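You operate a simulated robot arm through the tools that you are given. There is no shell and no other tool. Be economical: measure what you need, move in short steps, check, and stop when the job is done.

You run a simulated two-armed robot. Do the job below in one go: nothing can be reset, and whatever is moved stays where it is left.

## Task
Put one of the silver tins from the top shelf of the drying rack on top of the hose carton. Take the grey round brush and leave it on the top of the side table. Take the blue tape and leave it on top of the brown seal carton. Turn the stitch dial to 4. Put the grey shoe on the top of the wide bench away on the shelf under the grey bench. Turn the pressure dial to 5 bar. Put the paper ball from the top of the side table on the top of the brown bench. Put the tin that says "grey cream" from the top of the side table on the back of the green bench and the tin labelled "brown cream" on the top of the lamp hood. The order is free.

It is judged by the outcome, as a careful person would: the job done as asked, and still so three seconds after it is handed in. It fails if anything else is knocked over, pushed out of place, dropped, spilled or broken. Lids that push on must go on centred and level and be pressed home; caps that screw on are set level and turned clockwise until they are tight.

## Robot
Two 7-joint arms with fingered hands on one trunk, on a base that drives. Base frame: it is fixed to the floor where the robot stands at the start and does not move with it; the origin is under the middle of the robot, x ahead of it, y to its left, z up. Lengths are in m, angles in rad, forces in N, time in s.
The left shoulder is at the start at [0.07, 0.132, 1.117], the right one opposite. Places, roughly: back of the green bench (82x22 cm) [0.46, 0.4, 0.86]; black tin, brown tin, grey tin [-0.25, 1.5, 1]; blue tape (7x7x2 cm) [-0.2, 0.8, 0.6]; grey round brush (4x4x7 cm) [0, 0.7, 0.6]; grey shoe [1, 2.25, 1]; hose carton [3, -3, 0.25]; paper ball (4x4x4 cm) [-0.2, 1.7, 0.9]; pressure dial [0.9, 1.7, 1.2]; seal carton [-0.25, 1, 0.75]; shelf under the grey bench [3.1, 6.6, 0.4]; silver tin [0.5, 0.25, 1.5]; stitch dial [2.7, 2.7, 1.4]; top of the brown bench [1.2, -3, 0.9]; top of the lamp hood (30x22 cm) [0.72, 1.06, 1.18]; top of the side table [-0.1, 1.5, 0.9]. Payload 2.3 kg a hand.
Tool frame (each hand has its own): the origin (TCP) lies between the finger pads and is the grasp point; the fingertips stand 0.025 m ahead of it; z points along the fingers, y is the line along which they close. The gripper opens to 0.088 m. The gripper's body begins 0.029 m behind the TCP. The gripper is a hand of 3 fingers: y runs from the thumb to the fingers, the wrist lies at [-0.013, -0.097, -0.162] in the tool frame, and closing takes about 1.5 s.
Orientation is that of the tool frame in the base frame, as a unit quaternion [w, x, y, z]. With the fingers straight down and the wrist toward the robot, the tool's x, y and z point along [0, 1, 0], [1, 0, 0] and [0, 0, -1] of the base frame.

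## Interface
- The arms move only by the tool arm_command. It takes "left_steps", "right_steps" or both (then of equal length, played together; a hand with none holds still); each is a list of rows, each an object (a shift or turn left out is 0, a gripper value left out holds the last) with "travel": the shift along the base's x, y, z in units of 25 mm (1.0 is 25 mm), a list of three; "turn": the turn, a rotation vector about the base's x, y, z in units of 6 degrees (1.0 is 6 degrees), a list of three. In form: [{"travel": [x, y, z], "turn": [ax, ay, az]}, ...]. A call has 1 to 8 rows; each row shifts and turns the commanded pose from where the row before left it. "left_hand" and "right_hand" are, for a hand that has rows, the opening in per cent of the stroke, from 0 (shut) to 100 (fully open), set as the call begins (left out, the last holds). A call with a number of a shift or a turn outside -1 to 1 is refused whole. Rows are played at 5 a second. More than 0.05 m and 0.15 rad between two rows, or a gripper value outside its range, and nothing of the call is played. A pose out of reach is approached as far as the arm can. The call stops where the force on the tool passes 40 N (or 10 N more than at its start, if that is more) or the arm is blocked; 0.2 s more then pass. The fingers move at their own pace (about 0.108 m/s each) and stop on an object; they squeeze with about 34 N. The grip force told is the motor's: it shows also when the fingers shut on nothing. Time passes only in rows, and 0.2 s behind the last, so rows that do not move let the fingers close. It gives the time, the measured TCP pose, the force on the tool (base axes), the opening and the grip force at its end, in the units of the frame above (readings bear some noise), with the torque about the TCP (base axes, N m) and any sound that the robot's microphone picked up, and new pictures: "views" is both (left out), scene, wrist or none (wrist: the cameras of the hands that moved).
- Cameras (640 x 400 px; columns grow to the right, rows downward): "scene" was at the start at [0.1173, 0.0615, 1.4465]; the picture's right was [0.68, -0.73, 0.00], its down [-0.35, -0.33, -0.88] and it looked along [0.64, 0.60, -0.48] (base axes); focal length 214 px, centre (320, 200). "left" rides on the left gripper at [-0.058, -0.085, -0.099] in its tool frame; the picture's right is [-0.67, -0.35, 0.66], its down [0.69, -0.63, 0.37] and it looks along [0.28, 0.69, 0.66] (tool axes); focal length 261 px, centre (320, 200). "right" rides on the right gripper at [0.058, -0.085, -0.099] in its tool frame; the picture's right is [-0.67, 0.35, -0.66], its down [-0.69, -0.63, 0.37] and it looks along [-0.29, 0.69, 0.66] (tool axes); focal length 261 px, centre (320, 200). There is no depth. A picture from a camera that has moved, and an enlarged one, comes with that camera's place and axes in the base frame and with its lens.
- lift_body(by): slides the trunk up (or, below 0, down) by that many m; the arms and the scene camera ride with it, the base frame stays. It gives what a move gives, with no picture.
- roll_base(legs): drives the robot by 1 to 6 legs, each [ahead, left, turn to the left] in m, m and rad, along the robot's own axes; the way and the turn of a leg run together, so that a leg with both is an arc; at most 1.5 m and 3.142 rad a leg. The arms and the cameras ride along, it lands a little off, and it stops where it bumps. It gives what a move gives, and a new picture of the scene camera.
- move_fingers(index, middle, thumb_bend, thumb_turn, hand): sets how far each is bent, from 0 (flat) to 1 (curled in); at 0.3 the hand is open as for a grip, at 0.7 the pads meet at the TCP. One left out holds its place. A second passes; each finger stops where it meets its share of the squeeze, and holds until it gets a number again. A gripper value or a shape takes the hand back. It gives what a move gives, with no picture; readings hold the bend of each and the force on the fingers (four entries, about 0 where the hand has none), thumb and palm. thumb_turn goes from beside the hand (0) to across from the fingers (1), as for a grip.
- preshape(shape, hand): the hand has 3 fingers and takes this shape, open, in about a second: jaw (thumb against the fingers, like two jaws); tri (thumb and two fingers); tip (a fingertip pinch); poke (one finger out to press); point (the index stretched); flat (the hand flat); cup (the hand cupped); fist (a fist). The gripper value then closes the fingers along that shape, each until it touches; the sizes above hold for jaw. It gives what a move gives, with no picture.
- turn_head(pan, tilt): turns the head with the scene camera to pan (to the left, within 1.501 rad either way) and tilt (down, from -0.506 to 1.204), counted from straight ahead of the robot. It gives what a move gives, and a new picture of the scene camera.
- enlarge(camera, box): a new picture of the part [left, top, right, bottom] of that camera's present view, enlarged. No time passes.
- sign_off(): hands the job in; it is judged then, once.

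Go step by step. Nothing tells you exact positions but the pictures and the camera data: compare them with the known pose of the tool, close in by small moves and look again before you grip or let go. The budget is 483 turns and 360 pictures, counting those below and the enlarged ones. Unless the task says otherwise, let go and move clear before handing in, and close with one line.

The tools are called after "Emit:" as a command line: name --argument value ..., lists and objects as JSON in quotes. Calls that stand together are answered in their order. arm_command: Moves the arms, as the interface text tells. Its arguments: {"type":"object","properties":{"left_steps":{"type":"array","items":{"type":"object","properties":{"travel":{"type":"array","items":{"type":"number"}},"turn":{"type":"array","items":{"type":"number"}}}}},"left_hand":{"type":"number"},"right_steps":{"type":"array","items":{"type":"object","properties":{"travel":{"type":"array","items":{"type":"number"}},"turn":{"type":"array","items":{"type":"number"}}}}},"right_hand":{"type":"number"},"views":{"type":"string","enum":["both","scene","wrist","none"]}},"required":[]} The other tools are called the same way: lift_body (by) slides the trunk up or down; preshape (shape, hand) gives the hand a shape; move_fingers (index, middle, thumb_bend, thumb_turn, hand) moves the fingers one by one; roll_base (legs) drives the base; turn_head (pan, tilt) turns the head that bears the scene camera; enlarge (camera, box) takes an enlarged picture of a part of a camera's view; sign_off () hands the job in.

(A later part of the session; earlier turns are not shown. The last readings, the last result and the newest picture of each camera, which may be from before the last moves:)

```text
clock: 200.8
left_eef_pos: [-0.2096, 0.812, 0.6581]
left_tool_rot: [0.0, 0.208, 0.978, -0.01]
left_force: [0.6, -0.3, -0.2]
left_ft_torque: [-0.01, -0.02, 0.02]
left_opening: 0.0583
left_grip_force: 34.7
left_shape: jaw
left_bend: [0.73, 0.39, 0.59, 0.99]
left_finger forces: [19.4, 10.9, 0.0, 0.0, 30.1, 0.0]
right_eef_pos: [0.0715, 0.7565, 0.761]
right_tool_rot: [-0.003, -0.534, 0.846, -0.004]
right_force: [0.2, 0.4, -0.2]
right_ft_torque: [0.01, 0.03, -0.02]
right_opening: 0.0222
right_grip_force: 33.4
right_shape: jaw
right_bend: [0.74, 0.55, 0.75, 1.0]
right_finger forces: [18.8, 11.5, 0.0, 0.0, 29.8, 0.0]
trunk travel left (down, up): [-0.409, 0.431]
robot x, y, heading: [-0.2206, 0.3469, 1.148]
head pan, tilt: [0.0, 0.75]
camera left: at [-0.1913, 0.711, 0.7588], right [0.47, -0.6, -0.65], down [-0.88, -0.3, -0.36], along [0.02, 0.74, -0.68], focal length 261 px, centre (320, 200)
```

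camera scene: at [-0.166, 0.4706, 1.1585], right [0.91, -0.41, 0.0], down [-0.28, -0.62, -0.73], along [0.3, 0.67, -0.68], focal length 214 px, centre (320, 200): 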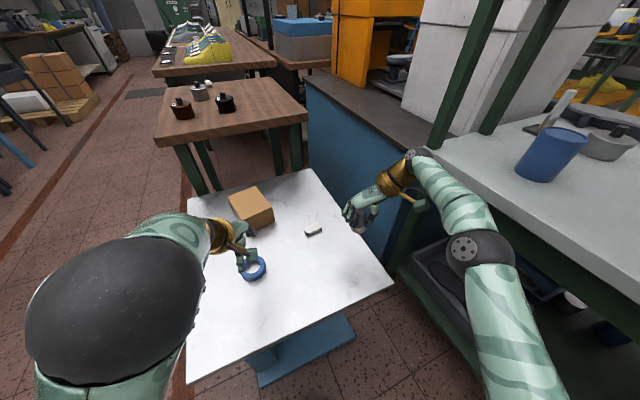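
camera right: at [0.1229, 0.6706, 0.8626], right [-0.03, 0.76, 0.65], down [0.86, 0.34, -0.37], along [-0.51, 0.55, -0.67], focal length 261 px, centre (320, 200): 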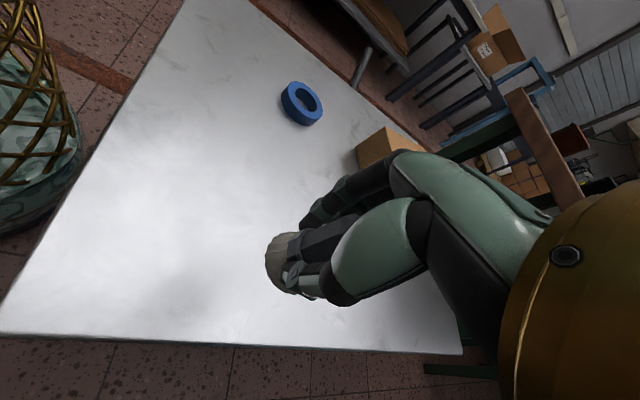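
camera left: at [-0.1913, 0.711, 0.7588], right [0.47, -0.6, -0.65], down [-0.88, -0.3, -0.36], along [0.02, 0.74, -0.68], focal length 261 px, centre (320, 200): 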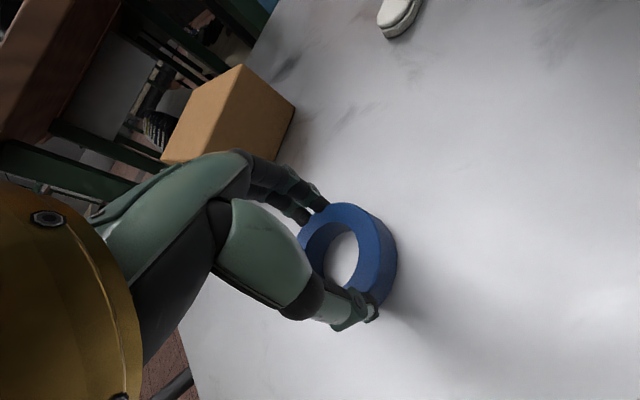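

Emit:
arm_command --left_steps '[{"travel": [0, 0, 0.4]}, {"travel": [0, 0, 0.6]}, {"travel": [0, 0, 1]}, {"travel": [0, 0, 1]}, {"travel": [0, 0, 1]}, {"travel": [0, 0, 1]}, {"travel": [0, 0, 0]}]' --views "both"

```text
clock: 202.4
left_eef_pos: [-0.2099, 0.809, 0.7841]
left_tool_rot: [0.001, 0.21, 0.978, -0.01]
left_force: [0.1, 0.0, -1.0]
left_ft_torque: [-0.04, 0.02, 0.0]
left_opening: 0.0579
left_grip_force: 33.7
left_shape: jaw
left_bend: [0.73, 0.39, 0.59, 1.0]
left_finger forces: [19.5, 11.1, 0.1, 0.1, 30.0, 0.0]
right_eef_pos: [0.0706, 0.7567, 0.7608]
right_tool_rot: [-0.004, -0.534, 0.845, -0.004]
right_force: [0.1, -0.4, -0.4]
right_ft_torque: [0.0, -0.01, 0.0]
right_opening: 0.0224
right_grip_force: 33.9
right_shape: jaw
right_bend: [0.74, 0.55, 0.75, 1.0]
right_finger forces: [18.8, 11.5, 0.0, 0.0, 29.7, 0.0]
trunk travel left (down, up): [-0.409, 0.431]
robot x, y, heading: [-0.2225, 0.3491, 1.15]
head pan, tilt: [0.0, 0.75]
camera scene: at [-0.1659, 0.4712, 1.1584], right [0.91, -0.41, 0.0], down [-0.28, -0.62, -0.73], along [0.3, 0.67, -0.68], focal length 214 px, centre (320, 200)
camera left: at [-0.1919, 0.7093, 0.8836], right [0.47, -0.61, -0.65], down [-0.88, -0.3, -0.36], along [0.02, 0.74, -0.68], focal length 261 px, centre (320, 200)
```

scene: 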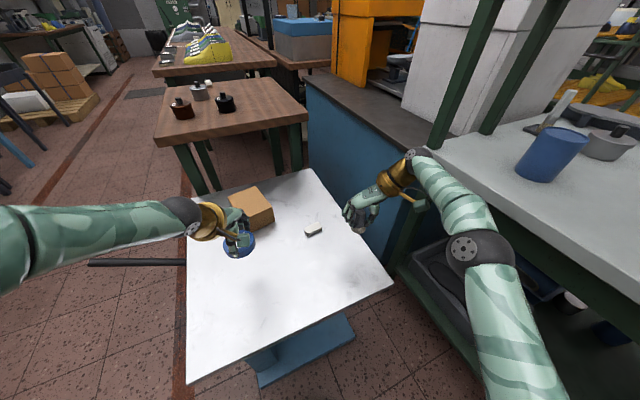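
left: 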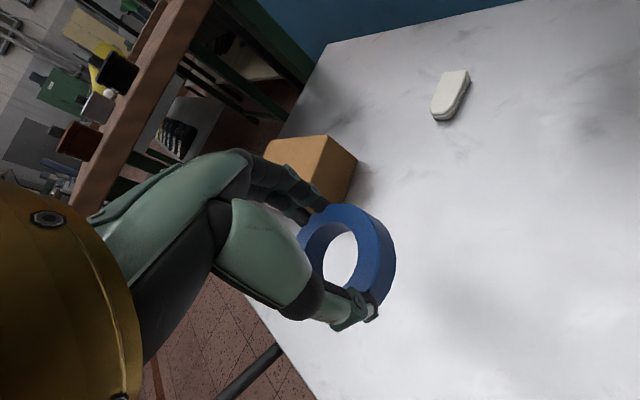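

Both are held. I estimate the seal carton's top centre ≈(−0.166, 1.017, z 0.69). I pull the right hand in a bit and drive around to the table's west side, south of the lever rod.

Emit:
arm_command --right_steps '[{"travel": [-0.4, -0.9, 0.3]}, {"travel": [-0.4, -0.9, 0.3]}, {"travel": [-0.4, -0.9, 0.3]}, {"travel": [-0.4, -0.9, 0.3]}]' --left_steps '[{"travel": [-0.4, -0.9, 0.5]}, {"travel": [-0.4, -0.9, 0.5]}, {"travel": [0, 0, 0.5]}, {"travel": [0, 0, 0.5]}]' --views "none"

Emit:
roll_base --legs '[[-0.25, 0, 0], [0, 0.4, 0], [0, 0, -0.65]]'

```text
clock: 203.4
left_eef_pos: [-0.2324, 0.7643, 0.8324]
left_tool_rot: [0.001, 0.209, 0.978, -0.01]
left_force: [-0.7, -0.4, 0.6]
left_ft_torque: [0.0, 0.0, 0.02]
left_opening: 0.0579
left_grip_force: 34.3
left_shape: jaw
left_bend: [0.73, 0.39, 0.6, 1.0]
left_finger forces: [19.4, 11.1, 0.0, 0.0, 29.9, 0.1]
right_eef_pos: [0.0298, 0.6664, 0.7912]
right_tool_rot: [-0.003, -0.534, 0.846, -0.004]
right_force: [0.1, 0.0, -0.3]
right_ft_torque: [0.0, -0.02, -0.03]
right_opening: 0.0222
right_grip_force: 34.5
right_shape: jaw
right_bend: [0.74, 0.55, 0.75, 1.0]
right_finger forces: [18.8, 11.6, 0.0, 0.1, 29.6, 0.1]
trunk travel left (down, up): [-0.409, 0.431]
robot x, y, heading: [-0.2191, 0.3493, 1.15]
head pan, tilt: [0.0, 0.75]
```

```text
clock: 209.2
left_eef_pos: [-0.447, 0.6245, 0.8313]
left_tool_rot: [-0.003, 0.515, 0.857, -0.01]
left_force: [0.5, -1.9, -0.3]
left_ft_torque: [0.0, 0.02, 0.04]
left_opening: 0.0576
left_grip_force: 33.5
left_shape: jaw
left_bend: [0.73, 0.39, 0.6, 1.0]
left_finger forces: [19.3, 11.1, 0.0, 0.0, 29.9, 0.1]
right_eef_pos: [-0.3022, 0.3867, 0.7896]
right_tool_rot: [-0.006, -0.231, 0.973, -0.002]
right_force: [-0.1, 0.1, 0.0]
right_ft_torque: [0.02, 0.01, -0.04]
right_opening: 0.0225
right_grip_force: 34.0
right_shape: jaw
right_bend: [0.74, 0.55, 0.75, 1.0]
right_finger forces: [18.5, 11.7, 0.0, 0.1, 29.6, 0.1]
trunk travel left (down, up): [-0.409, 0.431]
robot x, y, heading: [-0.6926, 0.2901, 0.488]
head pan, tilt: [0.0, 0.75]
camera scene: at [-0.5763, 0.3529, 1.1585], right [0.47, -0.88, 0.0], down [-0.6, -0.32, -0.73], along [0.65, 0.34, -0.68], focal length 214 px, centre (320, 200)
```

scene: 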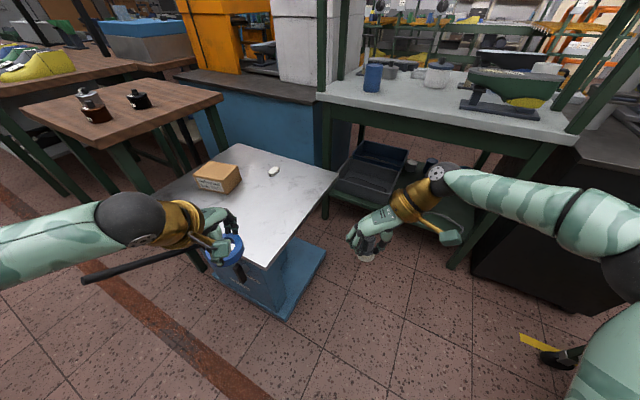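

Emit:
roll_base --legs '[[0.2, 0.33, 0.01]]'

Emit:
turn_head --pan 0.2 --tilt 0.8

```text
clock: 211.6
left_eef_pos: [-0.436, 1.015, 0.832]
left_tool_rot: [-0.003, 0.511, 0.859, -0.01]
left_force: [0.0, -0.2, -0.8]
left_ft_torque: [0.0, 0.01, 0.01]
left_opening: 0.0577
left_grip_force: 34.0
left_shape: jaw
left_bend: [0.73, 0.39, 0.6, 1.0]
left_finger forces: [19.5, 11.1, 0.1, 0.0, 29.9, 0.0]
right_eef_pos: [-0.2871, 0.7787, 0.7889]
right_tool_rot: [-0.005, -0.237, 0.972, -0.003]
right_force: [0.0, -0.4, -0.3]
right_ft_torque: [-0.01, -0.02, -0.02]
right_opening: 0.0222
right_grip_force: 34.3
right_shape: jaw
right_bend: [0.74, 0.55, 0.75, 1.0]
right_finger forces: [18.4, 11.7, 0.1, 0.0, 29.8, 0.0]
trunk travel left (down, up): [-0.409, 0.431]
robot x, y, heading: [-0.6775, 0.6809, 0.5]
head pan, tilt: [0.0, 0.75]
camera scene: at [-0.5612, 0.7423, 1.1585], right [0.48, -0.88, 0.0], down [-0.6, -0.33, -0.73], along [0.64, 0.35, -0.68], focal length 214 px, centre (320, 200)
```

scene: 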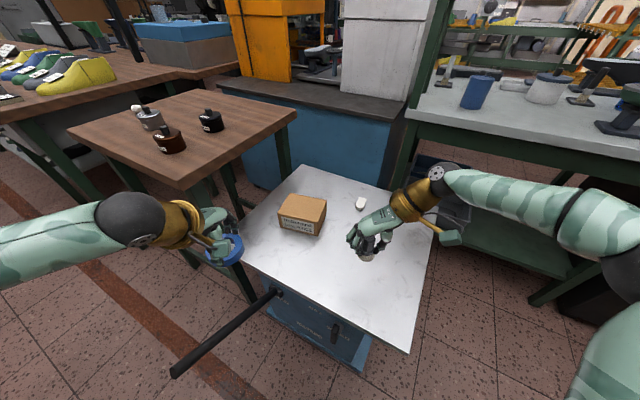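

```text
clock: 212.3
left_eef_pos: [-0.4345, 1.0162, 0.8315]
left_tool_rot: [-0.002, 0.511, 0.859, -0.009]
left_force: [0.2, 0.2, -1.1]
left_ft_torque: [-0.02, -0.04, 0.01]
left_opening: 0.0577
left_grip_force: 34.0
left_shape: jaw
left_bend: [0.73, 0.39, 0.6, 1.0]
left_finger forces: [19.4, 11.2, 0.0, 0.0, 30.0, 0.0]
right_eef_pos: [-0.2872, 0.7784, 0.7896]
right_tool_rot: [-0.005, -0.236, 0.972, -0.003]
right_force: [0.0, -0.1, -1.8]
right_ft_torque: [0.01, 0.01, -0.02]
right_opening: 0.0224
right_grip_force: 34.3
right_shape: jaw
right_bend: [0.74, 0.55, 0.75, 1.0]
right_finger forces: [18.5, 11.7, 0.1, 0.0, 29.8, 0.0]
trunk travel left (down, up): [-0.409, 0.431]
robot x, y, heading: [-0.6793, 0.6787, 0.499]
head pan, tilt: [0.201, 0.799]
camera scene: at [-0.5722, 0.7543, 1.1545], right [0.64, -0.77, 0.0], down [-0.55, -0.46, -0.7], along [0.53, 0.45, -0.72], focal length 214 px, centre (320, 200)
```

scene: 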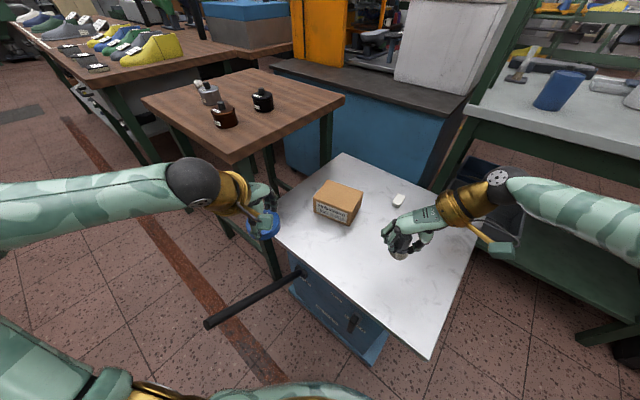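

Emit:
enlarge --camera "scene" --box '[240, 150, 400, 250]'

```text
4.00 times, centred on (320, 200) of scene
camera zoom: at [-0.5722, 0.7543, 1.1545], right [0.64, -0.77, 0.0], down [-0.55, -0.46, -0.7], along [0.53, 0.45, -0.72], focal length 858 px, centre (320, 200)
```

zoom: 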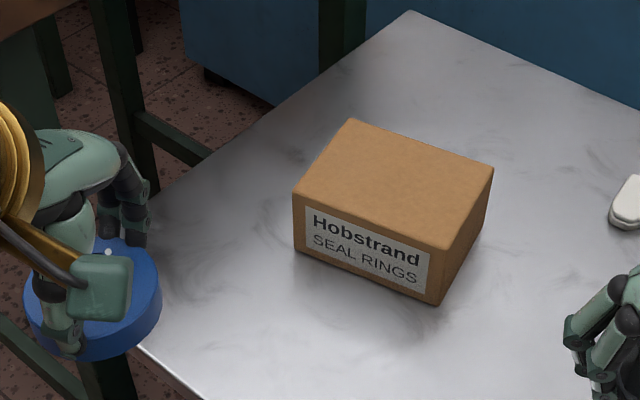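

Carton top centre ≈ (−0.177, 1.013, 0.687). I edge forward a bit for reach, then bring the tape over it.

Emit:
roll_base --legs '[[0.06, 0, 0]]'

Emit:
arm_command --left_steps '[{"travel": [1, 0, 0]}, {"travel": [1, 0, 0]}, {"travel": [1, 0, 0]}, {"travel": [1, 0, 0]}, {"travel": [1, 0, 0]}, {"travel": [1, 0, -0.5]}, {"travel": [1, 0, -0.5]}, {"travel": [1, 0, -0.5]}]' --views "both"

```text
clock: 213.3
left_eef_pos: [-0.3839, 1.0453, 0.8313]
left_tool_rot: [-0.003, 0.511, 0.859, -0.009]
left_force: [0.9, -0.2, -0.1]
left_ft_torque: [-0.02, 0.0, -0.01]
left_opening: 0.0577
left_grip_force: 34.1
left_shape: jaw
left_bend: [0.73, 0.39, 0.6, 1.0]
left_finger forces: [19.5, 11.1, 0.0, 0.0, 29.9, 0.1]
right_eef_pos: [-0.2347, 0.807, 0.7889]
right_tool_rot: [-0.004, -0.235, 0.972, -0.003]
right_force: [0.1, -0.3, 0.2]
right_ft_torque: [0.01, 0.0, 0.0]
right_opening: 0.0221
right_grip_force: 33.8
right_shape: jaw
right_bend: [0.74, 0.55, 0.75, 1.0]
right_finger forces: [18.5, 11.8, 0.1, 0.0, 29.7, 0.0]
trunk travel left (down, up): [-0.409, 0.431]
robot x, y, heading: [-0.625, 0.7068, 0.494]
head pan, tilt: [0.201, 0.799]
camera scene: at [-0.5204, 0.7828, 1.1544], right [0.64, -0.76, 0.0], down [-0.55, -0.46, -0.7], along [0.53, 0.45, -0.72], focal length 214 px, centre (320, 200)
```

scene: 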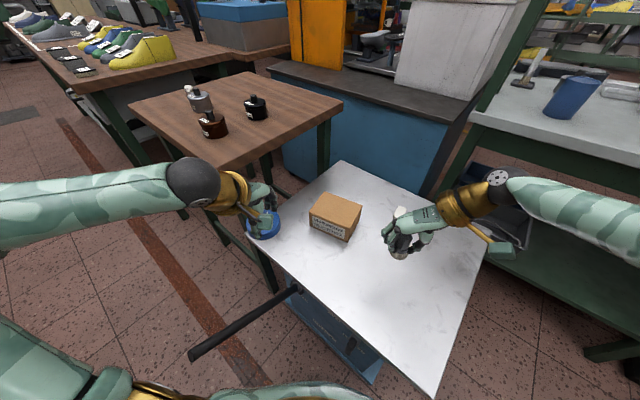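

```text
clock: 215.1
left_eef_pos: [-0.1831, 1.0437, 0.7925]
left_tool_rot: [-0.004, 0.512, 0.859, -0.009]
left_force: [0.4, 0.5, -0.2]
left_ft_torque: [0.0, -0.05, 0.02]
left_opening: 0.0577
left_grip_force: 34.4
left_shape: jaw
left_bend: [0.73, 0.39, 0.6, 1.0]
left_finger forces: [19.5, 11.3, 0.1, 0.0, 29.9, 0.0]
right_eef_pos: [-0.2352, 0.8067, 0.7892]
right_tool_rot: [-0.005, -0.236, 0.972, -0.004]
right_force: [0.6, 0.4, -0.4]
right_ft_torque: [-0.02, 0.03, 0.05]
right_opening: 0.0227
right_grip_force: 33.7
right_shape: jaw
right_bend: [0.74, 0.55, 0.75, 1.0]
right_finger forces: [18.6, 11.7, 0.1, 0.1, 29.7, 0.0]
trunk travel left (down, up): [-0.409, 0.431]
robot x, y, heading: [-0.63, 0.7125, 0.5]
head pan, tilt: [0.201, 0.799]
camera scene: at [-0.5195, 0.7827, 1.1544], right [0.64, -0.76, 0.0], down [-0.55, -0.46, -0.7], along [0.53, 0.45, -0.72], focal length 214 px, centre (320, 200)
camera left: at [-0.2287, 0.9522, 0.8947], right [0.0, -0.76, -0.65], down [-0.89, 0.3, -0.36], along [0.46, 0.57, -0.68], focal length 261 px, centre (320, 200)
```

scene: 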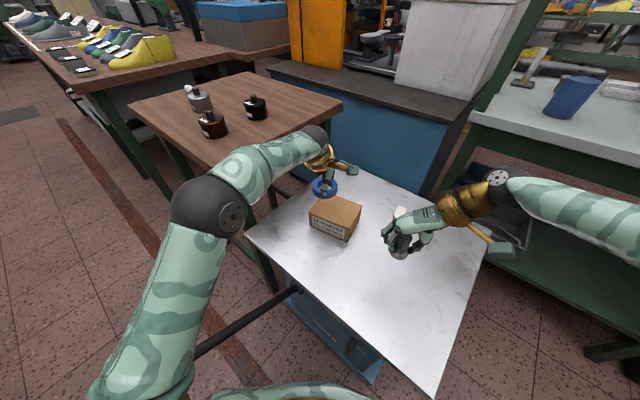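
left: 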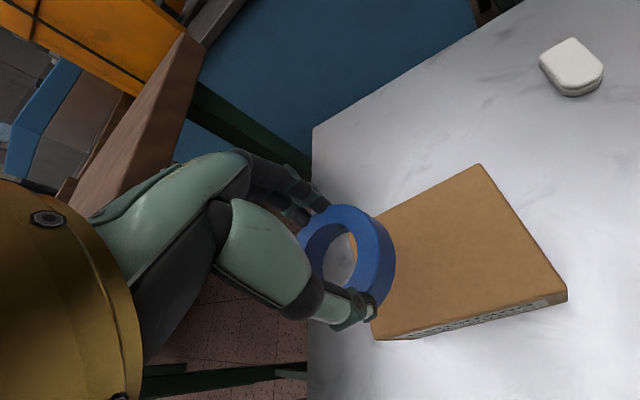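

Carton centre from the hand camera agrees (−0.17, 1.016); the ring is at (−0.194, 1.03). I shift and lower.

Emit:
arm_command --left_steps '[{"travel": [0.45, -0.3, 0]}, {"travel": [0.4, -0.3, -0.4]}, {"travel": [0, 0, -0.8]}, {"travel": [0, 0, -0.8]}, {"travel": [0, 0, 0]}]' --views "wrist"

Emit:
enlarge --camera "scene" --box '[270, 140, 410, 228]'

```text
clock: 216.3
left_eef_pos: [-0.1635, 1.029, 0.7437]
left_tool_rot: [-0.004, 0.511, 0.86, -0.009]
left_force: [-0.3, 0.6, -0.5]
left_ft_torque: [0.02, 0.03, 0.01]
left_opening: 0.0576
left_grip_force: 33.9
left_shape: jaw
left_bend: [0.73, 0.39, 0.6, 1.0]
left_finger forces: [19.5, 11.3, 0.1, 0.0, 29.7, 0.0]
right_eef_pos: [-0.2351, 0.8076, 0.7893]
right_tool_rot: [-0.005, -0.236, 0.972, -0.002]
right_force: [-0.5, 0.0, -0.3]
right_ft_torque: [-0.01, -0.03, 0.02]
right_opening: 0.0224
right_grip_force: 33.9
right_shape: jaw
right_bend: [0.74, 0.55, 0.75, 1.0]
right_finger forces: [18.6, 11.7, 0.0, 0.0, 29.7, 0.0]
trunk travel left (down, up): [-0.409, 0.431]
robot x, y, heading: [-0.6294, 0.7075, 0.5]
head pan, tilt: [0.201, 0.799]
camera left: at [-0.2091, 0.9377, 0.8449], right [0.0, -0.76, -0.65], down [-0.89, 0.3, -0.36], along [0.46, 0.57, -0.67], focal length 261 px, centre (320, 200)
```

left: 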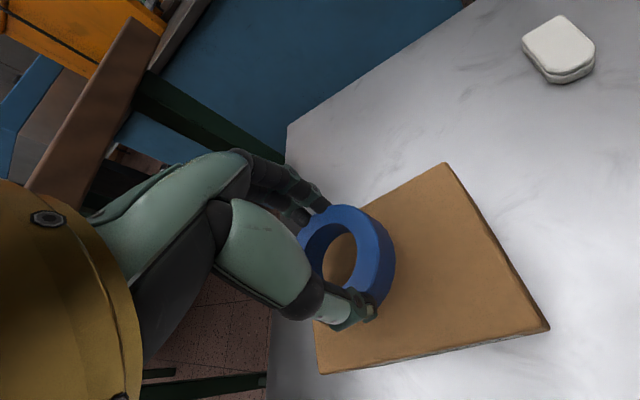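

```text
4.55 times, centred on (340, 184) of scene
camera zoom: at [-0.5206, 0.7825, 1.1545], right [0.64, -0.76, 0.0], down [-0.55, -0.46, -0.7], along [0.53, 0.45, -0.72], focal length 975 px, centre (229, 273)
```

zoom: 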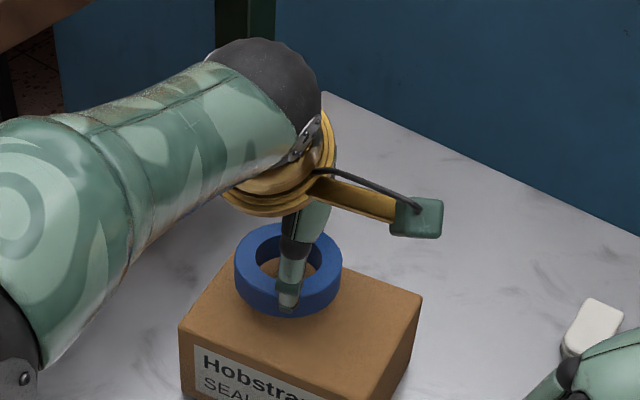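

Centred. I lower in small steps until contact.

Emit:
arm_command --left_steps '[{"travel": [0, 0, -0.4]}, {"travel": [0, 0, -0.3]}, {"travel": [0, 0, -0.15]}, {"travel": [0, 0, 0]}]' --views "wrist"

```text
clock: 217.3
left_eef_pos: [-0.1635, 1.0276, 0.7259]
left_tool_rot: [-0.001, 0.511, 0.859, -0.006]
left_force: [5.2, 2.4, 18.2]
left_ft_torque: [0.1, -0.13, 0.0]
left_opening: 0.0571
left_grip_force: 34.2
left_shape: jaw
left_bend: [0.73, 0.38, 0.6, 1.0]
left_finger forces: [23.1, 13.4, 0.0, 0.0, 29.8, 0.0]
right_eef_pos: [-0.236, 0.806, 0.7891]
right_tool_rot: [-0.004, -0.236, 0.972, -0.003]
right_force: [-0.7, -0.2, -0.3]
right_ft_torque: [-0.01, 0.01, -0.04]
right_opening: 0.0224
right_grip_force: 34.4
right_shape: jaw
right_bend: [0.74, 0.55, 0.75, 1.0]
right_finger forces: [18.6, 11.6, 0.0, 0.1, 29.7, 0.0]
trunk travel left (down, up): [-0.409, 0.431]
robot x, y, heading: [-0.6248, 0.7049, 0.5]
head pan, tilt: [0.201, 0.799]
camera left: at [-0.2098, 0.9368, 0.8267], right [0.01, -0.76, -0.65], down [-0.88, 0.3, -0.36], along [0.47, 0.58, -0.67], focal length 261 px, centre (320, 200)
```

left: 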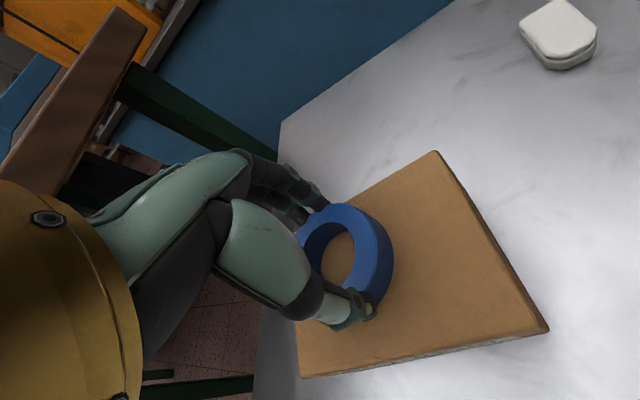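

Contact (18 N). I ease up slightly, then open the left hand.

Emit:
arm_command --left_steps '[{"travel": [0, 0, 0.07]}, {"travel": [0, 0, 0]}]' --views "none"

Emit:
arm_command --left_steps '[{"travel": [0, 0, 0]}, {"travel": [0, 0, 0]}, {"travel": [0, 0, 0]}, {"travel": [0, 0, 0]}, {"travel": [0, 0, 0]}]' --left_hand 100 --views "wrist"

```text
clock: 217.9
left_eef_pos: [-0.1628, 1.0285, 0.7276]
left_tool_rot: [-0.002, 0.512, 0.859, -0.007]
left_force: [5.4, 2.6, 15.6]
left_ft_torque: [0.14, -0.22, -0.02]
left_opening: 0.057
left_grip_force: 34.1
left_shape: jaw
left_bend: [0.73, 0.38, 0.6, 1.0]
left_finger forces: [23.2, 13.4, 0.1, 0.0, 29.8, 0.1]
right_eef_pos: [-0.2371, 0.8064, 0.7897]
right_tool_rot: [-0.003, -0.236, 0.972, -0.004]
right_force: [0.5, 0.4, -0.3]
right_ft_torque: [-0.01, 0.01, -0.03]
right_opening: 0.0222
right_grip_force: 34.5
right_shape: jaw
right_bend: [0.74, 0.55, 0.75, 1.0]
right_finger forces: [18.6, 11.7, 0.0, 0.1, 29.7, 0.1]
trunk travel left (down, up): [-0.409, 0.431]
robot x, y, heading: [-0.6279, 0.7074, 0.496]
head pan, tilt: [0.201, 0.799]
```

```text
clock: 219.1
left_eef_pos: [-0.1632, 1.0293, 0.7248]
left_tool_rot: [-0.003, 0.512, 0.859, -0.009]
left_force: [0.6, -0.2, 0.2]
left_ft_torque: [0.0, 0.02, -0.01]
left_opening: 0.0875
left_grip_force: 0.0
left_shape: jaw
left_bend: [0.3, 0.3, 0.3, 0.98]
left_finger forces: [0.0, 0.0, 0.0, 0.0, 0.0, 0.1]
right_eef_pos: [-0.2347, 0.807, 0.7899]
right_tool_rot: [-0.004, -0.236, 0.972, -0.003]
right_force: [0.8, -1.1, -0.2]
right_ft_torque: [-0.01, 0.02, 0.0]
right_opening: 0.0222
right_grip_force: 33.9
right_shape: jaw
right_bend: [0.74, 0.55, 0.75, 1.0]
right_finger forces: [18.6, 11.7, 0.0, 0.0, 29.7, 0.0]
trunk travel left (down, up): [-0.409, 0.431]
robot x, y, heading: [-0.6252, 0.7084, 0.504]
head pan, tilt: [0.201, 0.799]
camera left: at [-0.2086, 0.9381, 0.8257], right [0.0, -0.76, -0.65], down [-0.89, 0.3, -0.36], along [0.46, 0.57, -0.67], focal length 261 px, centre (320, 200)
```

left: 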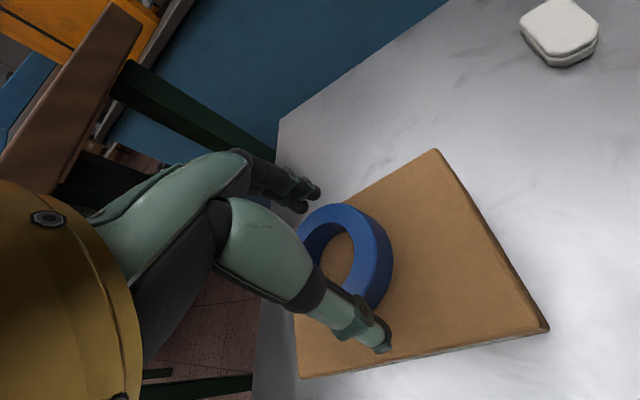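

Tape released flat on the carton. I raise and retract the left hand.

Emit:
arm_command --left_steps '[{"travel": [0, 0, 1]}, {"travel": [0, 0, 1]}, {"travel": [0, 0, 1]}, {"travel": [0, 0, 1]}, {"travel": [-1, 0, 0.5]}, {"travel": [-1, 0, 0.5]}, {"travel": [-1, 0, 0]}, {"travel": [-1, 0, 0]}]' --views "none"

Emit:
arm_command --left_steps '[{"travel": [-1, 0, 0]}, {"travel": [-1, 0, 0]}, {"travel": [-1, 0, 0]}, {"travel": [-1, 0, 0]}, {"travel": [-1, 0, 0]}, {"travel": [0, 0, 0]}]' --views "scene"

```text
clock: 220.9
left_eef_pos: [-0.2634, 1.0292, 0.8514]
left_tool_rot: [-0.002, 0.51, 0.86, -0.009]
left_force: [-0.2, -0.3, -0.5]
left_ft_torque: [-0.03, -0.01, 0.01]
left_opening: 0.0877
left_grip_force: 0.0
left_shape: jaw
left_bend: [0.3, 0.3, 0.3, 0.98]
left_finger forces: [0.0, 0.1, 0.0, 0.0, 0.0, 0.0]
right_eef_pos: [-0.2354, 0.8068, 0.7899]
right_tool_rot: [-0.005, -0.236, 0.972, -0.004]
right_force: [-0.4, 0.2, 0.0]
right_ft_torque: [-0.02, -0.03, 0.04]
right_opening: 0.0222
right_grip_force: 33.8
right_shape: jaw
right_bend: [0.74, 0.55, 0.75, 1.0]
right_finger forces: [18.6, 11.7, 0.0, 0.1, 29.7, 0.1]
trunk travel left (down, up): [-0.409, 0.431]
robot x, y, heading: [-0.6247, 0.7101, 0.497]
head pan, tilt: [0.201, 0.799]
```

```text
clock: 222.3
left_eef_pos: [-0.3885, 1.0283, 0.8483]
left_tool_rot: [-0.003, 0.511, 0.859, -0.008]
left_force: [0.4, 0.1, -1.0]
left_ft_torque: [0.01, 0.01, -0.03]
left_opening: 0.0877
left_grip_force: 0.1
left_shape: jaw
left_bend: [0.3, 0.3, 0.3, 0.98]
left_finger forces: [0.0, 0.0, 0.0, 0.0, 0.1, 0.1]
left hand out of reach, approached as far as the arm can: row 3
right_eef_pos: [-0.2354, 0.8074, 0.7897]
right_tool_rot: [-0.005, -0.236, 0.972, -0.003]
right_force: [-0.1, 0.2, -0.1]
right_ft_torque: [0.0, 0.0, 0.0]
right_opening: 0.022
right_grip_force: 33.8
right_shape: jaw
right_bend: [0.74, 0.55, 0.75, 1.0]
right_finger forces: [18.6, 11.8, 0.0, 0.0, 29.8, 0.0]
trunk travel left (down, up): [-0.409, 0.431]
robot x, y, heading: [-0.6266, 0.7158, 0.495]
head pan, tilt: [0.201, 0.799]
camera scene: at [-0.5205, 0.7823, 1.1545], right [0.64, -0.76, 0.0], down [-0.55, -0.46, -0.7], along [0.53, 0.45, -0.72], focal length 214 px, centre (320, 200)
```

scene: 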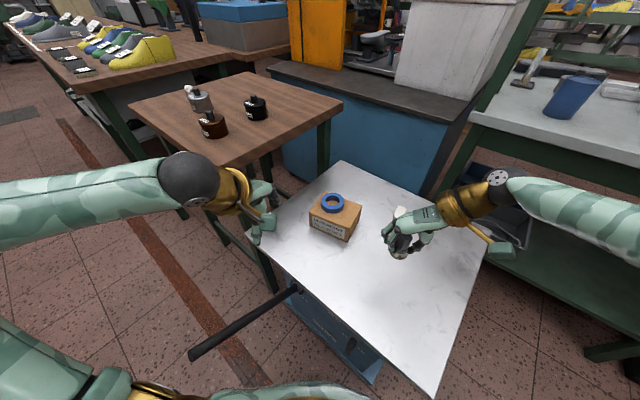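

The tape lies on the seal carton. Now the brush goes to the side table: I raise the trunk, back out, and go up the west aisle.

Emit:
lift_body --by 0.25

Emit:
roll_base --legs '[[-0.5, 0, 0], [0, 0, -0.497], [0, 0.95, 0]]'

Emit:
turn_head --pan 0.0 --tilt 0.6

```text
clock: 224.9
left_eef_pos: [-0.3872, 1.027, 1.0989]
left_tool_rot: [-0.003, 0.512, 0.859, -0.01]
left_force: [0.8, -0.6, 0.6]
left_ft_torque: [0.01, 0.03, 0.0]
left_opening: 0.0876
left_grip_force: 0.1
left_shape: jaw
left_bend: [0.3, 0.3, 0.3, 0.98]
left_finger forces: [0.1, 0.1, 0.1, 0.0, 0.0, 0.0]
right_eef_pos: [-0.2348, 0.806, 1.0388]
right_tool_rot: [-0.005, -0.236, 0.972, -0.003]
right_force: [0.8, 0.2, -0.2]
right_ft_torque: [-0.03, 0.0, 0.04]
right_opening: 0.0225
right_grip_force: 34.1
right_shape: jaw
right_bend: [0.74, 0.55, 0.75, 1.0]
right_finger forces: [18.6, 11.8, 0.0, 0.1, 29.8, 0.1]
trunk travel left (down, up): [-0.659, 0.181]
robot x, y, heading: [-0.6254, 0.7063, 0.501]
head pan, tilt: [0.201, 0.799]
```

```text
clock: 233.8
left_eef_pos: [-0.7038, 1.5896, 1.0989]
left_tool_rot: [-0.006, 0.711, 0.704, -0.008]
left_force: [-0.8, 0.2, -0.6]
left_ft_torque: [0.02, -0.01, -0.02]
left_opening: 0.0878
left_grip_force: 0.1
left_shape: jaw
left_bend: [0.3, 0.3, 0.3, 0.98]
left_finger forces: [0.1, 0.0, 0.1, 0.0, 0.0, 0.0]
right_eef_pos: [-0.6774, 1.321, 1.0395]
right_tool_rot: [-0.005, 0.016, 1.0, -0.002]
right_force: [0.2, -0.3, -0.5]
right_ft_torque: [0.02, 0.02, 0.0]
right_opening: 0.0225
right_grip_force: 34.1
right_shape: jaw
right_bend: [0.74, 0.55, 0.75, 1.0]
right_finger forces: [18.6, 11.8, 0.0, 0.0, 29.8, 0.1]
trunk travel left (down, up): [-0.659, 0.181]
robot x, y, heading: [-1.0674, 1.426, -0.011]
head pan, tilt: [0.201, 0.799]
camera scene: at [-0.9379, 1.4387, 1.4045], right [0.19, -0.98, 0.0], down [-0.7, -0.14, -0.7], along [0.68, 0.13, -0.72], focal length 214 px, centre (320, 200)
```

scene: 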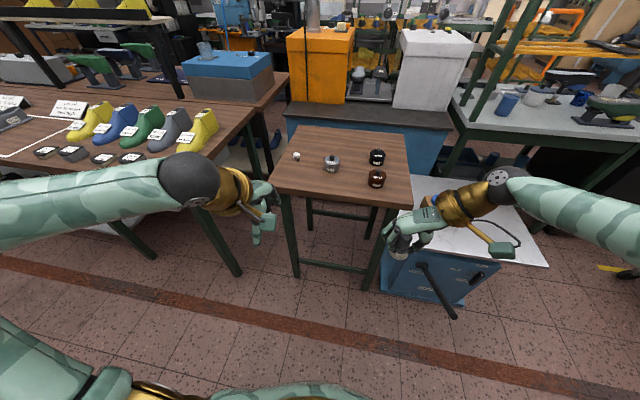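

```text
clock: 234.5
left_eef_pos: [-0.7037, 1.5897, 1.0979]
left_tool_rot: [-0.005, 0.711, 0.703, -0.009]
left_force: [0.3, 1.0, -0.5]
left_ft_torque: [0.04, -0.03, 0.01]
left_opening: 0.0878
left_grip_force: 0.1
left_shape: jaw
left_bend: [0.3, 0.3, 0.3, 0.98]
left_finger forces: [0.0, 0.0, 0.0, 0.1, 0.0, 0.0]
right_eef_pos: [-0.6775, 1.322, 1.0403]
right_tool_rot: [-0.005, 0.017, 1.0, -0.002]
right_force: [-1.0, -0.2, -0.2]
right_ft_torque: [-0.01, -0.03, 0.01]
right_opening: 0.0224
right_grip_force: 33.8
right_shape: jaw
right_bend: [0.74, 0.55, 0.75, 1.0]
right_finger forces: [18.5, 11.8, 0.1, 0.0, 29.9, 0.0]
trunk travel left (down, up): [-0.659, 0.181]
robot x, y, heading: [-1.0702, 1.4241, -0.01]
head pan, tilt: [0.0, 0.6]
camera scene: at [-0.9287, 1.4234, 1.4213], right [-0.01, -1.0, 0.0], down [-0.57, 0.0, -0.82], along [0.82, -0.01, -0.57], focal length 214 px, centre (320, 200)
```

scene: 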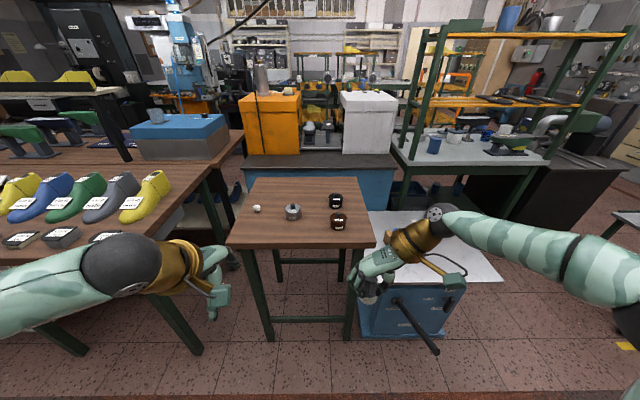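

Now I see the whole side table: ball (−0.21, 1.68), grey tin (−0.24, 1.53), brown (−0.31, 1.345), black (−0.16, 1.35). The brush will go to the free front-left spot ≈(−0.32, 1.645).

Emit:
lift_body --by 0.1

Emit:
roll_base --legs '[[0, 0.29, 0.01], [0.3, 0, 0]]'

```text
clock: 235.9
left_eef_pos: [-0.7036, 1.5889, 1.1989]
left_tool_rot: [-0.005, 0.711, 0.703, -0.009]
left_force: [0.7, 0.0, 0.5]
left_ft_torque: [-0.02, 0.01, -0.02]
left_opening: 0.0873
left_grip_force: 0.1
left_shape: jaw
left_bend: [0.3, 0.3, 0.3, 0.98]
left_finger forces: [0.0, 0.0, 0.0, 0.1, 0.0, 0.1]
right_eef_pos: [-0.6775, 1.322, 1.1397]
right_tool_rot: [-0.006, 0.016, 1.0, -0.002]
right_force: [0.8, -0.3, -0.5]
right_ft_torque: [0.0, 0.0, -0.03]
right_opening: 0.0221
right_grip_force: 33.9
right_shape: jaw
right_bend: [0.74, 0.55, 0.75, 1.0]
right_finger forces: [18.6, 11.8, 0.0, 0.0, 29.8, 0.0]
trunk travel left (down, up): [-0.759, 0.081]
robot x, y, heading: [-1.0696, 1.4274, -0.012]
head pan, tilt: [0.0, 0.6]
```

```text
clock: 239.5
left_eef_pos: [-0.4029, 1.8825, 1.2002]
left_tool_rot: [-0.004, 0.711, 0.704, -0.008]
left_force: [0.1, -0.4, 0.3]
left_ft_torque: [-0.03, -0.01, 0.03]
left_opening: 0.0877
left_grip_force: 0.0
left_shape: jaw
left_bend: [0.3, 0.3, 0.3, 0.98]
left_finger forces: [0.0, 0.0, 0.0, 0.0, 0.1, 0.0]
right_eef_pos: [-0.3761, 1.6148, 1.1417]
right_tool_rot: [-0.004, 0.016, 1.0, -0.001]
right_force: [0.2, -0.3, -1.1]
right_ft_torque: [0.02, 0.0, -0.01]
right_opening: 0.0222
right_grip_force: 33.6
right_shape: jaw
right_bend: [0.74, 0.55, 0.75, 1.0]
right_finger forces: [18.4, 11.7, 0.0, 0.0, 29.9, 0.1]
trunk travel left (down, up): [-0.759, 0.081]
robot x, y, heading: [-0.7699, 1.723, -0.009]
head pan, tilt: [0.0, 0.6]
camera scene: at [-0.6285, 1.7154, 1.5217], right [-0.01, -1.0, 0.0], down [-0.56, 0.0, -0.83], along [0.83, -0.01, -0.56], focal length 214 px, centre (320, 200)
```

scene: 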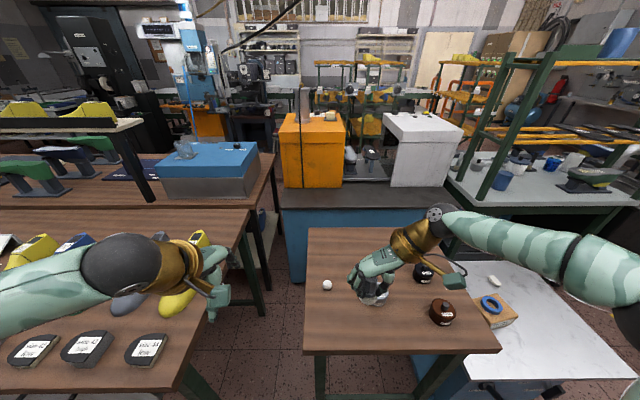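

Emit:
arm_command --right_steps '[{"travel": [1, 0.5, -1]}, {"travel": [1, 0.5, -1]}, {"travel": [0.4, 0.2, -1]}, {"travel": [0, 0, -1]}, {"travel": [0, 0, -1]}, {"travel": [0, 0, -1]}, {"travel": [0, 0, -1]}, {"travel": [0, 0, -1]}]' --views "both"

```text
clock: 241.3
left_eef_pos: [-0.4, 1.8818, 1.1983]
left_tool_rot: [-0.005, 0.711, 0.704, -0.008]
left_force: [-0.1, 0.4, 0.7]
left_ft_torque: [0.02, 0.01, -0.03]
left_opening: 0.0878
left_grip_force: 0.1
left_shape: jaw
left_bend: [0.3, 0.3, 0.3, 0.98]
left_finger forces: [0.0, 0.0, 0.0, 0.0, 0.0, 0.1]
right_eef_pos: [-0.3143, 1.6437, 0.9392]
right_tool_rot: [-0.005, 0.015, 1.0, -0.002]
right_force: [-0.2, 0.3, -0.8]
right_ft_torque: [-0.01, 0.04, 0.03]
right_opening: 0.0217
right_grip_force: 33.9
right_shape: jaw
right_bend: [0.74, 0.54, 0.75, 1.0]
right_finger forces: [16.0, 14.3, 0.0, 0.0, 28.8, 0.1]
trunk travel left (down, up): [-0.759, 0.081]
robot x, y, heading: [-0.7687, 1.7147, -0.008]
head pan, tilt: [0.0, 0.6]
camera scene: at [-0.6249, 1.7152, 1.5213], right [-0.01, -1.0, 0.0], down [-0.57, 0.0, -0.82], along [0.82, -0.01, -0.57], focal length 214 px, centre (320, 200)
camera right: at [-0.3734, 1.5624, 1.0406], right [0.69, 0.33, 0.65], down [0.66, -0.65, -0.37], along [0.3, 0.68, -0.67], focal length 261 px, centre (320, 200)
```

scene: 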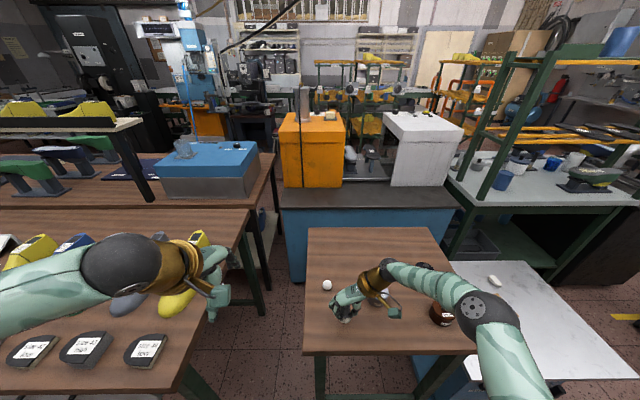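
right: 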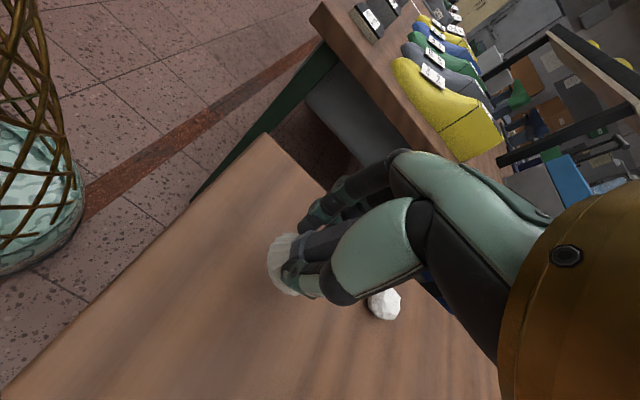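

Emit:
arm_command --right_steps '[{"travel": [0, 0, -0.6]}, {"travel": [0, 0, -0.4]}, {"travel": [0, 0, -0.2]}, {"travel": [0, 0, -0.2]}, {"travel": [0, 0, 0]}]' --views "wrist"

```text
clock: 242.5
left_eef_pos: [-0.4004, 1.8813, 1.1991]
left_tool_rot: [-0.005, 0.711, 0.703, -0.009]
left_force: [0.1, -0.5, -0.1]
left_ft_torque: [0.02, -0.01, 0.0]
left_opening: 0.0875
left_grip_force: 0.0
left_shape: jaw
left_bend: [0.3, 0.3, 0.3, 0.98]
left_finger forces: [0.0, 0.0, 0.1, 0.0, 0.0, 0.0]
right_eef_pos: [-0.3142, 1.643, 0.9055]
right_tool_rot: [-0.005, 0.016, 1.0, -0.001]
right_force: [0.0, -0.2, -0.4]
right_ft_torque: [0.01, -0.02, 0.03]
right_opening: 0.0217
right_grip_force: 33.9
right_shape: jaw
right_bend: [0.74, 0.54, 0.75, 1.0]
right_finger forces: [16.1, 14.5, 0.0, 0.0, 28.8, 0.0]
trunk travel left (down, up): [-0.759, 0.081]
robot x, y, heading: [-0.7667, 1.7195, -0.015]
head pan, tilt: [0.0, 0.6]
camera right: at [-0.3734, 1.5628, 1.006], right [0.69, 0.33, 0.65], down [0.66, -0.65, -0.37], along [0.3, 0.68, -0.67], focal length 261 px, centre (320, 200)
```

right: 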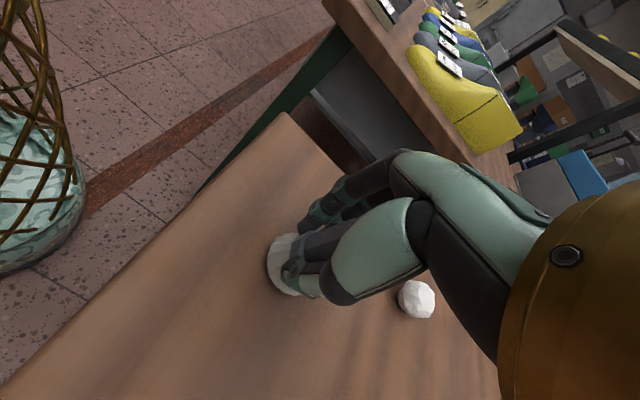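

Emit:
arm_command --right_steps '[{"travel": [0, 0, -0.15]}, {"travel": [0, 0, -0.15]}, {"travel": [0, 0, -0.15]}, {"travel": [0, 0, 0]}]' --views "none"

```text
clock: 243.5
left_eef_pos: [-0.4052, 1.882, 1.2006]
left_tool_rot: [-0.004, 0.71, 0.704, -0.006]
left_force: [-0.1, 0.1, 0.2]
left_ft_torque: [0.03, 0.0, 0.03]
left_opening: 0.0876
left_grip_force: 0.0
left_shape: jaw
left_bend: [0.3, 0.3, 0.3, 0.98]
left_finger forces: [0.0, 0.1, 0.1, 0.1, 0.1, 0.0]
right_eef_pos: [-0.3156, 1.6446, 0.8974]
right_tool_rot: [-0.001, 0.017, 1.0, 0.0]
right_force: [4.8, -4.7, 29.7]
right_ft_torque: [-0.02, -0.19, -0.07]
right_opening: 0.0237
right_grip_force: 33.7
right_shape: jaw
right_bend: [0.74, 0.53, 0.75, 1.0]
right_finger forces: [17.0, 17.9, 0.0, 0.0, 34.3, 0.1]
trunk travel left (down, up): [-0.759, 0.081]
robot x, y, heading: [-0.7652, 1.722, -0.011]
head pan, tilt: [0.0, 0.6]
```

Contact with the table at ~30 N; I ease up a little and release.

Emit:
arm_command --right_steps '[{"travel": [0, 0, 0.12]}, {"travel": [0, 0, 0]}]' --views "none"

Emit:
arm_command --right_steps '[{"travel": [0, 0, 0]}, {"travel": [0, 0, 0]}, {"travel": [0, 0, 0]}, {"travel": [0, 0, 0]}, {"travel": [0, 0, 0]}]' --right_hand 100 --views "wrist"

```text
clock: 244.1
left_eef_pos: [-0.4031, 1.8818, 1.1996]
left_tool_rot: [-0.004, 0.71, 0.704, -0.007]
left_force: [-0.5, -0.8, -0.4]
left_ft_torque: [-0.02, -0.01, 0.0]
left_opening: 0.0876
left_grip_force: 0.1
left_shape: jaw
left_bend: [0.3, 0.3, 0.3, 0.98]
left_finger forces: [0.0, 0.1, 0.0, 0.0, 0.0, 0.1]
right_eef_pos: [-0.3169, 1.6431, 0.8977]
right_tool_rot: [-0.004, 0.016, 1.0, -0.002]
right_force: [2.5, -3.4, 20.0]
right_ft_torque: [-0.06, -0.14, -0.07]
right_opening: 0.0237
right_grip_force: 34.4
right_shape: jaw
right_bend: [0.74, 0.53, 0.75, 1.0]
right_finger forces: [16.9, 17.8, 0.0, 0.1, 32.7, 0.0]
trunk travel left (down, up): [-0.759, 0.081]
robot x, y, heading: [-0.7682, 1.7196, -0.011]
head pan, tilt: [0.0, 0.6]
```

```text
clock: 245.3
left_eef_pos: [-0.3997, 1.8821, 1.1991]
left_tool_rot: [-0.005, 0.711, 0.703, -0.008]
left_force: [-0.6, 0.2, -0.8]
left_ft_torque: [0.02, -0.02, 0.0]
left_opening: 0.0877
left_grip_force: 0.2
left_shape: jaw
left_bend: [0.3, 0.3, 0.3, 0.98]
left_finger forces: [0.1, 0.0, 0.1, 0.0, 0.0, 0.1]
right_eef_pos: [-0.3138, 1.6431, 0.8949]
right_tool_rot: [-0.006, 0.016, 1.0, -0.001]
right_force: [0.2, -0.4, 1.1]
right_ft_torque: [0.03, 0.01, -0.02]
right_opening: 0.0876
right_grip_force: 0.0
right_shape: jaw
right_bend: [0.3, 0.3, 0.3, 0.98]
right_finger forces: [0.0, 0.0, 0.0, 0.1, 0.0, 0.1]
trunk travel left (down, up): [-0.759, 0.081]
robot x, y, heading: [-0.7654, 1.7175, -0.004]
head pan, tilt: [0.0, 0.6]
camera right: at [-0.3725, 1.563, 0.9974], right [0.69, 0.33, 0.65], down [0.66, -0.65, -0.37], along [0.3, 0.68, -0.67], focal length 261 px, centre (320, 200)
```

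right: 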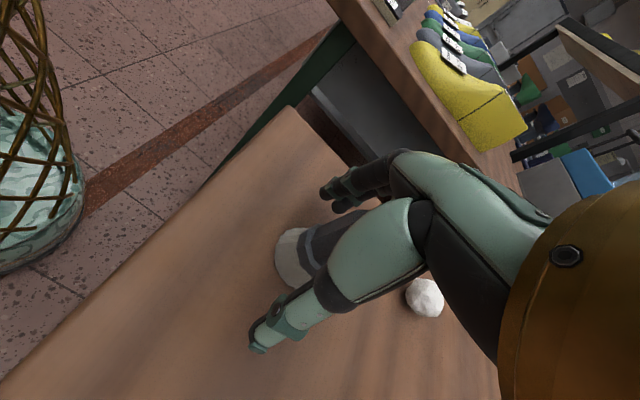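

The brush stands on the side table. I raise the hand and read the tins' labels.

Emit:
arm_command --right_steps '[{"travel": [0, 0, 1]}, {"travel": [0, 0, 1]}, {"travel": [0, 0, 1]}, {"travel": [0, 0, 1]}, {"travel": [-1, 0, 1]}, {"travel": [-1, 0, 1]}, {"travel": [-1, 0, 1]}, {"travel": [0, 0, 0]}]' --views "scene"

Emit:
enlarge --camera "scene" --box '[300, 230, 480, 342]'

```text
clock: 247.1
left_eef_pos: [-0.3993, 1.8813, 1.1983]
left_tool_rot: [-0.005, 0.71, 0.704, -0.009]
left_force: [-0.3, 0.4, 0.4]
left_ft_torque: [0.03, -0.01, -0.01]
left_opening: 0.0878
left_grip_force: 0.0
left_shape: jaw
left_bend: [0.3, 0.3, 0.3, 0.98]
left_finger forces: [0.0, 0.0, 0.1, 0.0, 0.0, 0.0]
right_eef_pos: [-0.388, 1.6438, 1.0723]
right_tool_rot: [-0.006, 0.015, 1.0, -0.002]
right_force: [-0.1, 0.5, -0.8]
right_ft_torque: [-0.01, -0.03, 0.02]
right_opening: 0.0875
right_grip_force: 0.0
right_shape: jaw
right_bend: [0.3, 0.3, 0.3, 0.98]
right_finger forces: [0.0, 0.0, 0.0, 0.0, 0.1, 0.0]
trunk travel left (down, up): [-0.759, 0.081]
robot x, y, heading: [-0.7633, 1.719, -0.01]
head pan, tilt: [0.0, 0.6]
camera scene: at [-0.6252, 1.7153, 1.5213], right [-0.01, -1.0, 0.0], down [-0.57, 0.0, -0.82], along [0.82, -0.01, -0.57], focal length 214 px, centre (320, 200)
```

scene: 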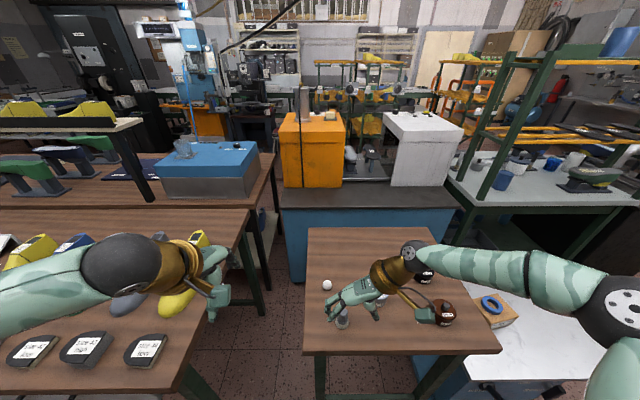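

```text
3.56 times, centred on (390, 286) of scene
camera zoom: at [-0.6252, 1.7153, 1.5213], right [-0.01, -1.0, 0.0], down [-0.57, 0.0, -0.82], along [0.82, -0.01, -0.57], focal length 763 px, centre (71, -106)
```

zoom: 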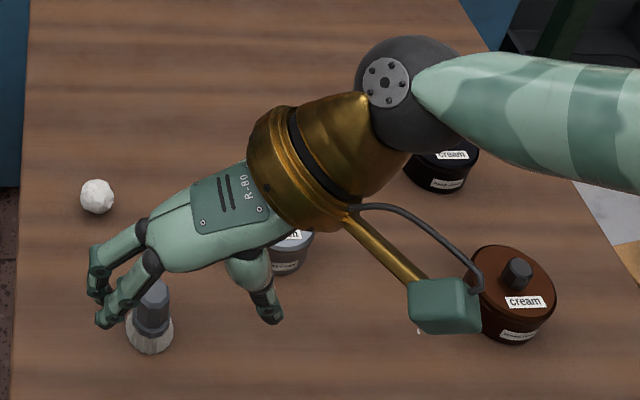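

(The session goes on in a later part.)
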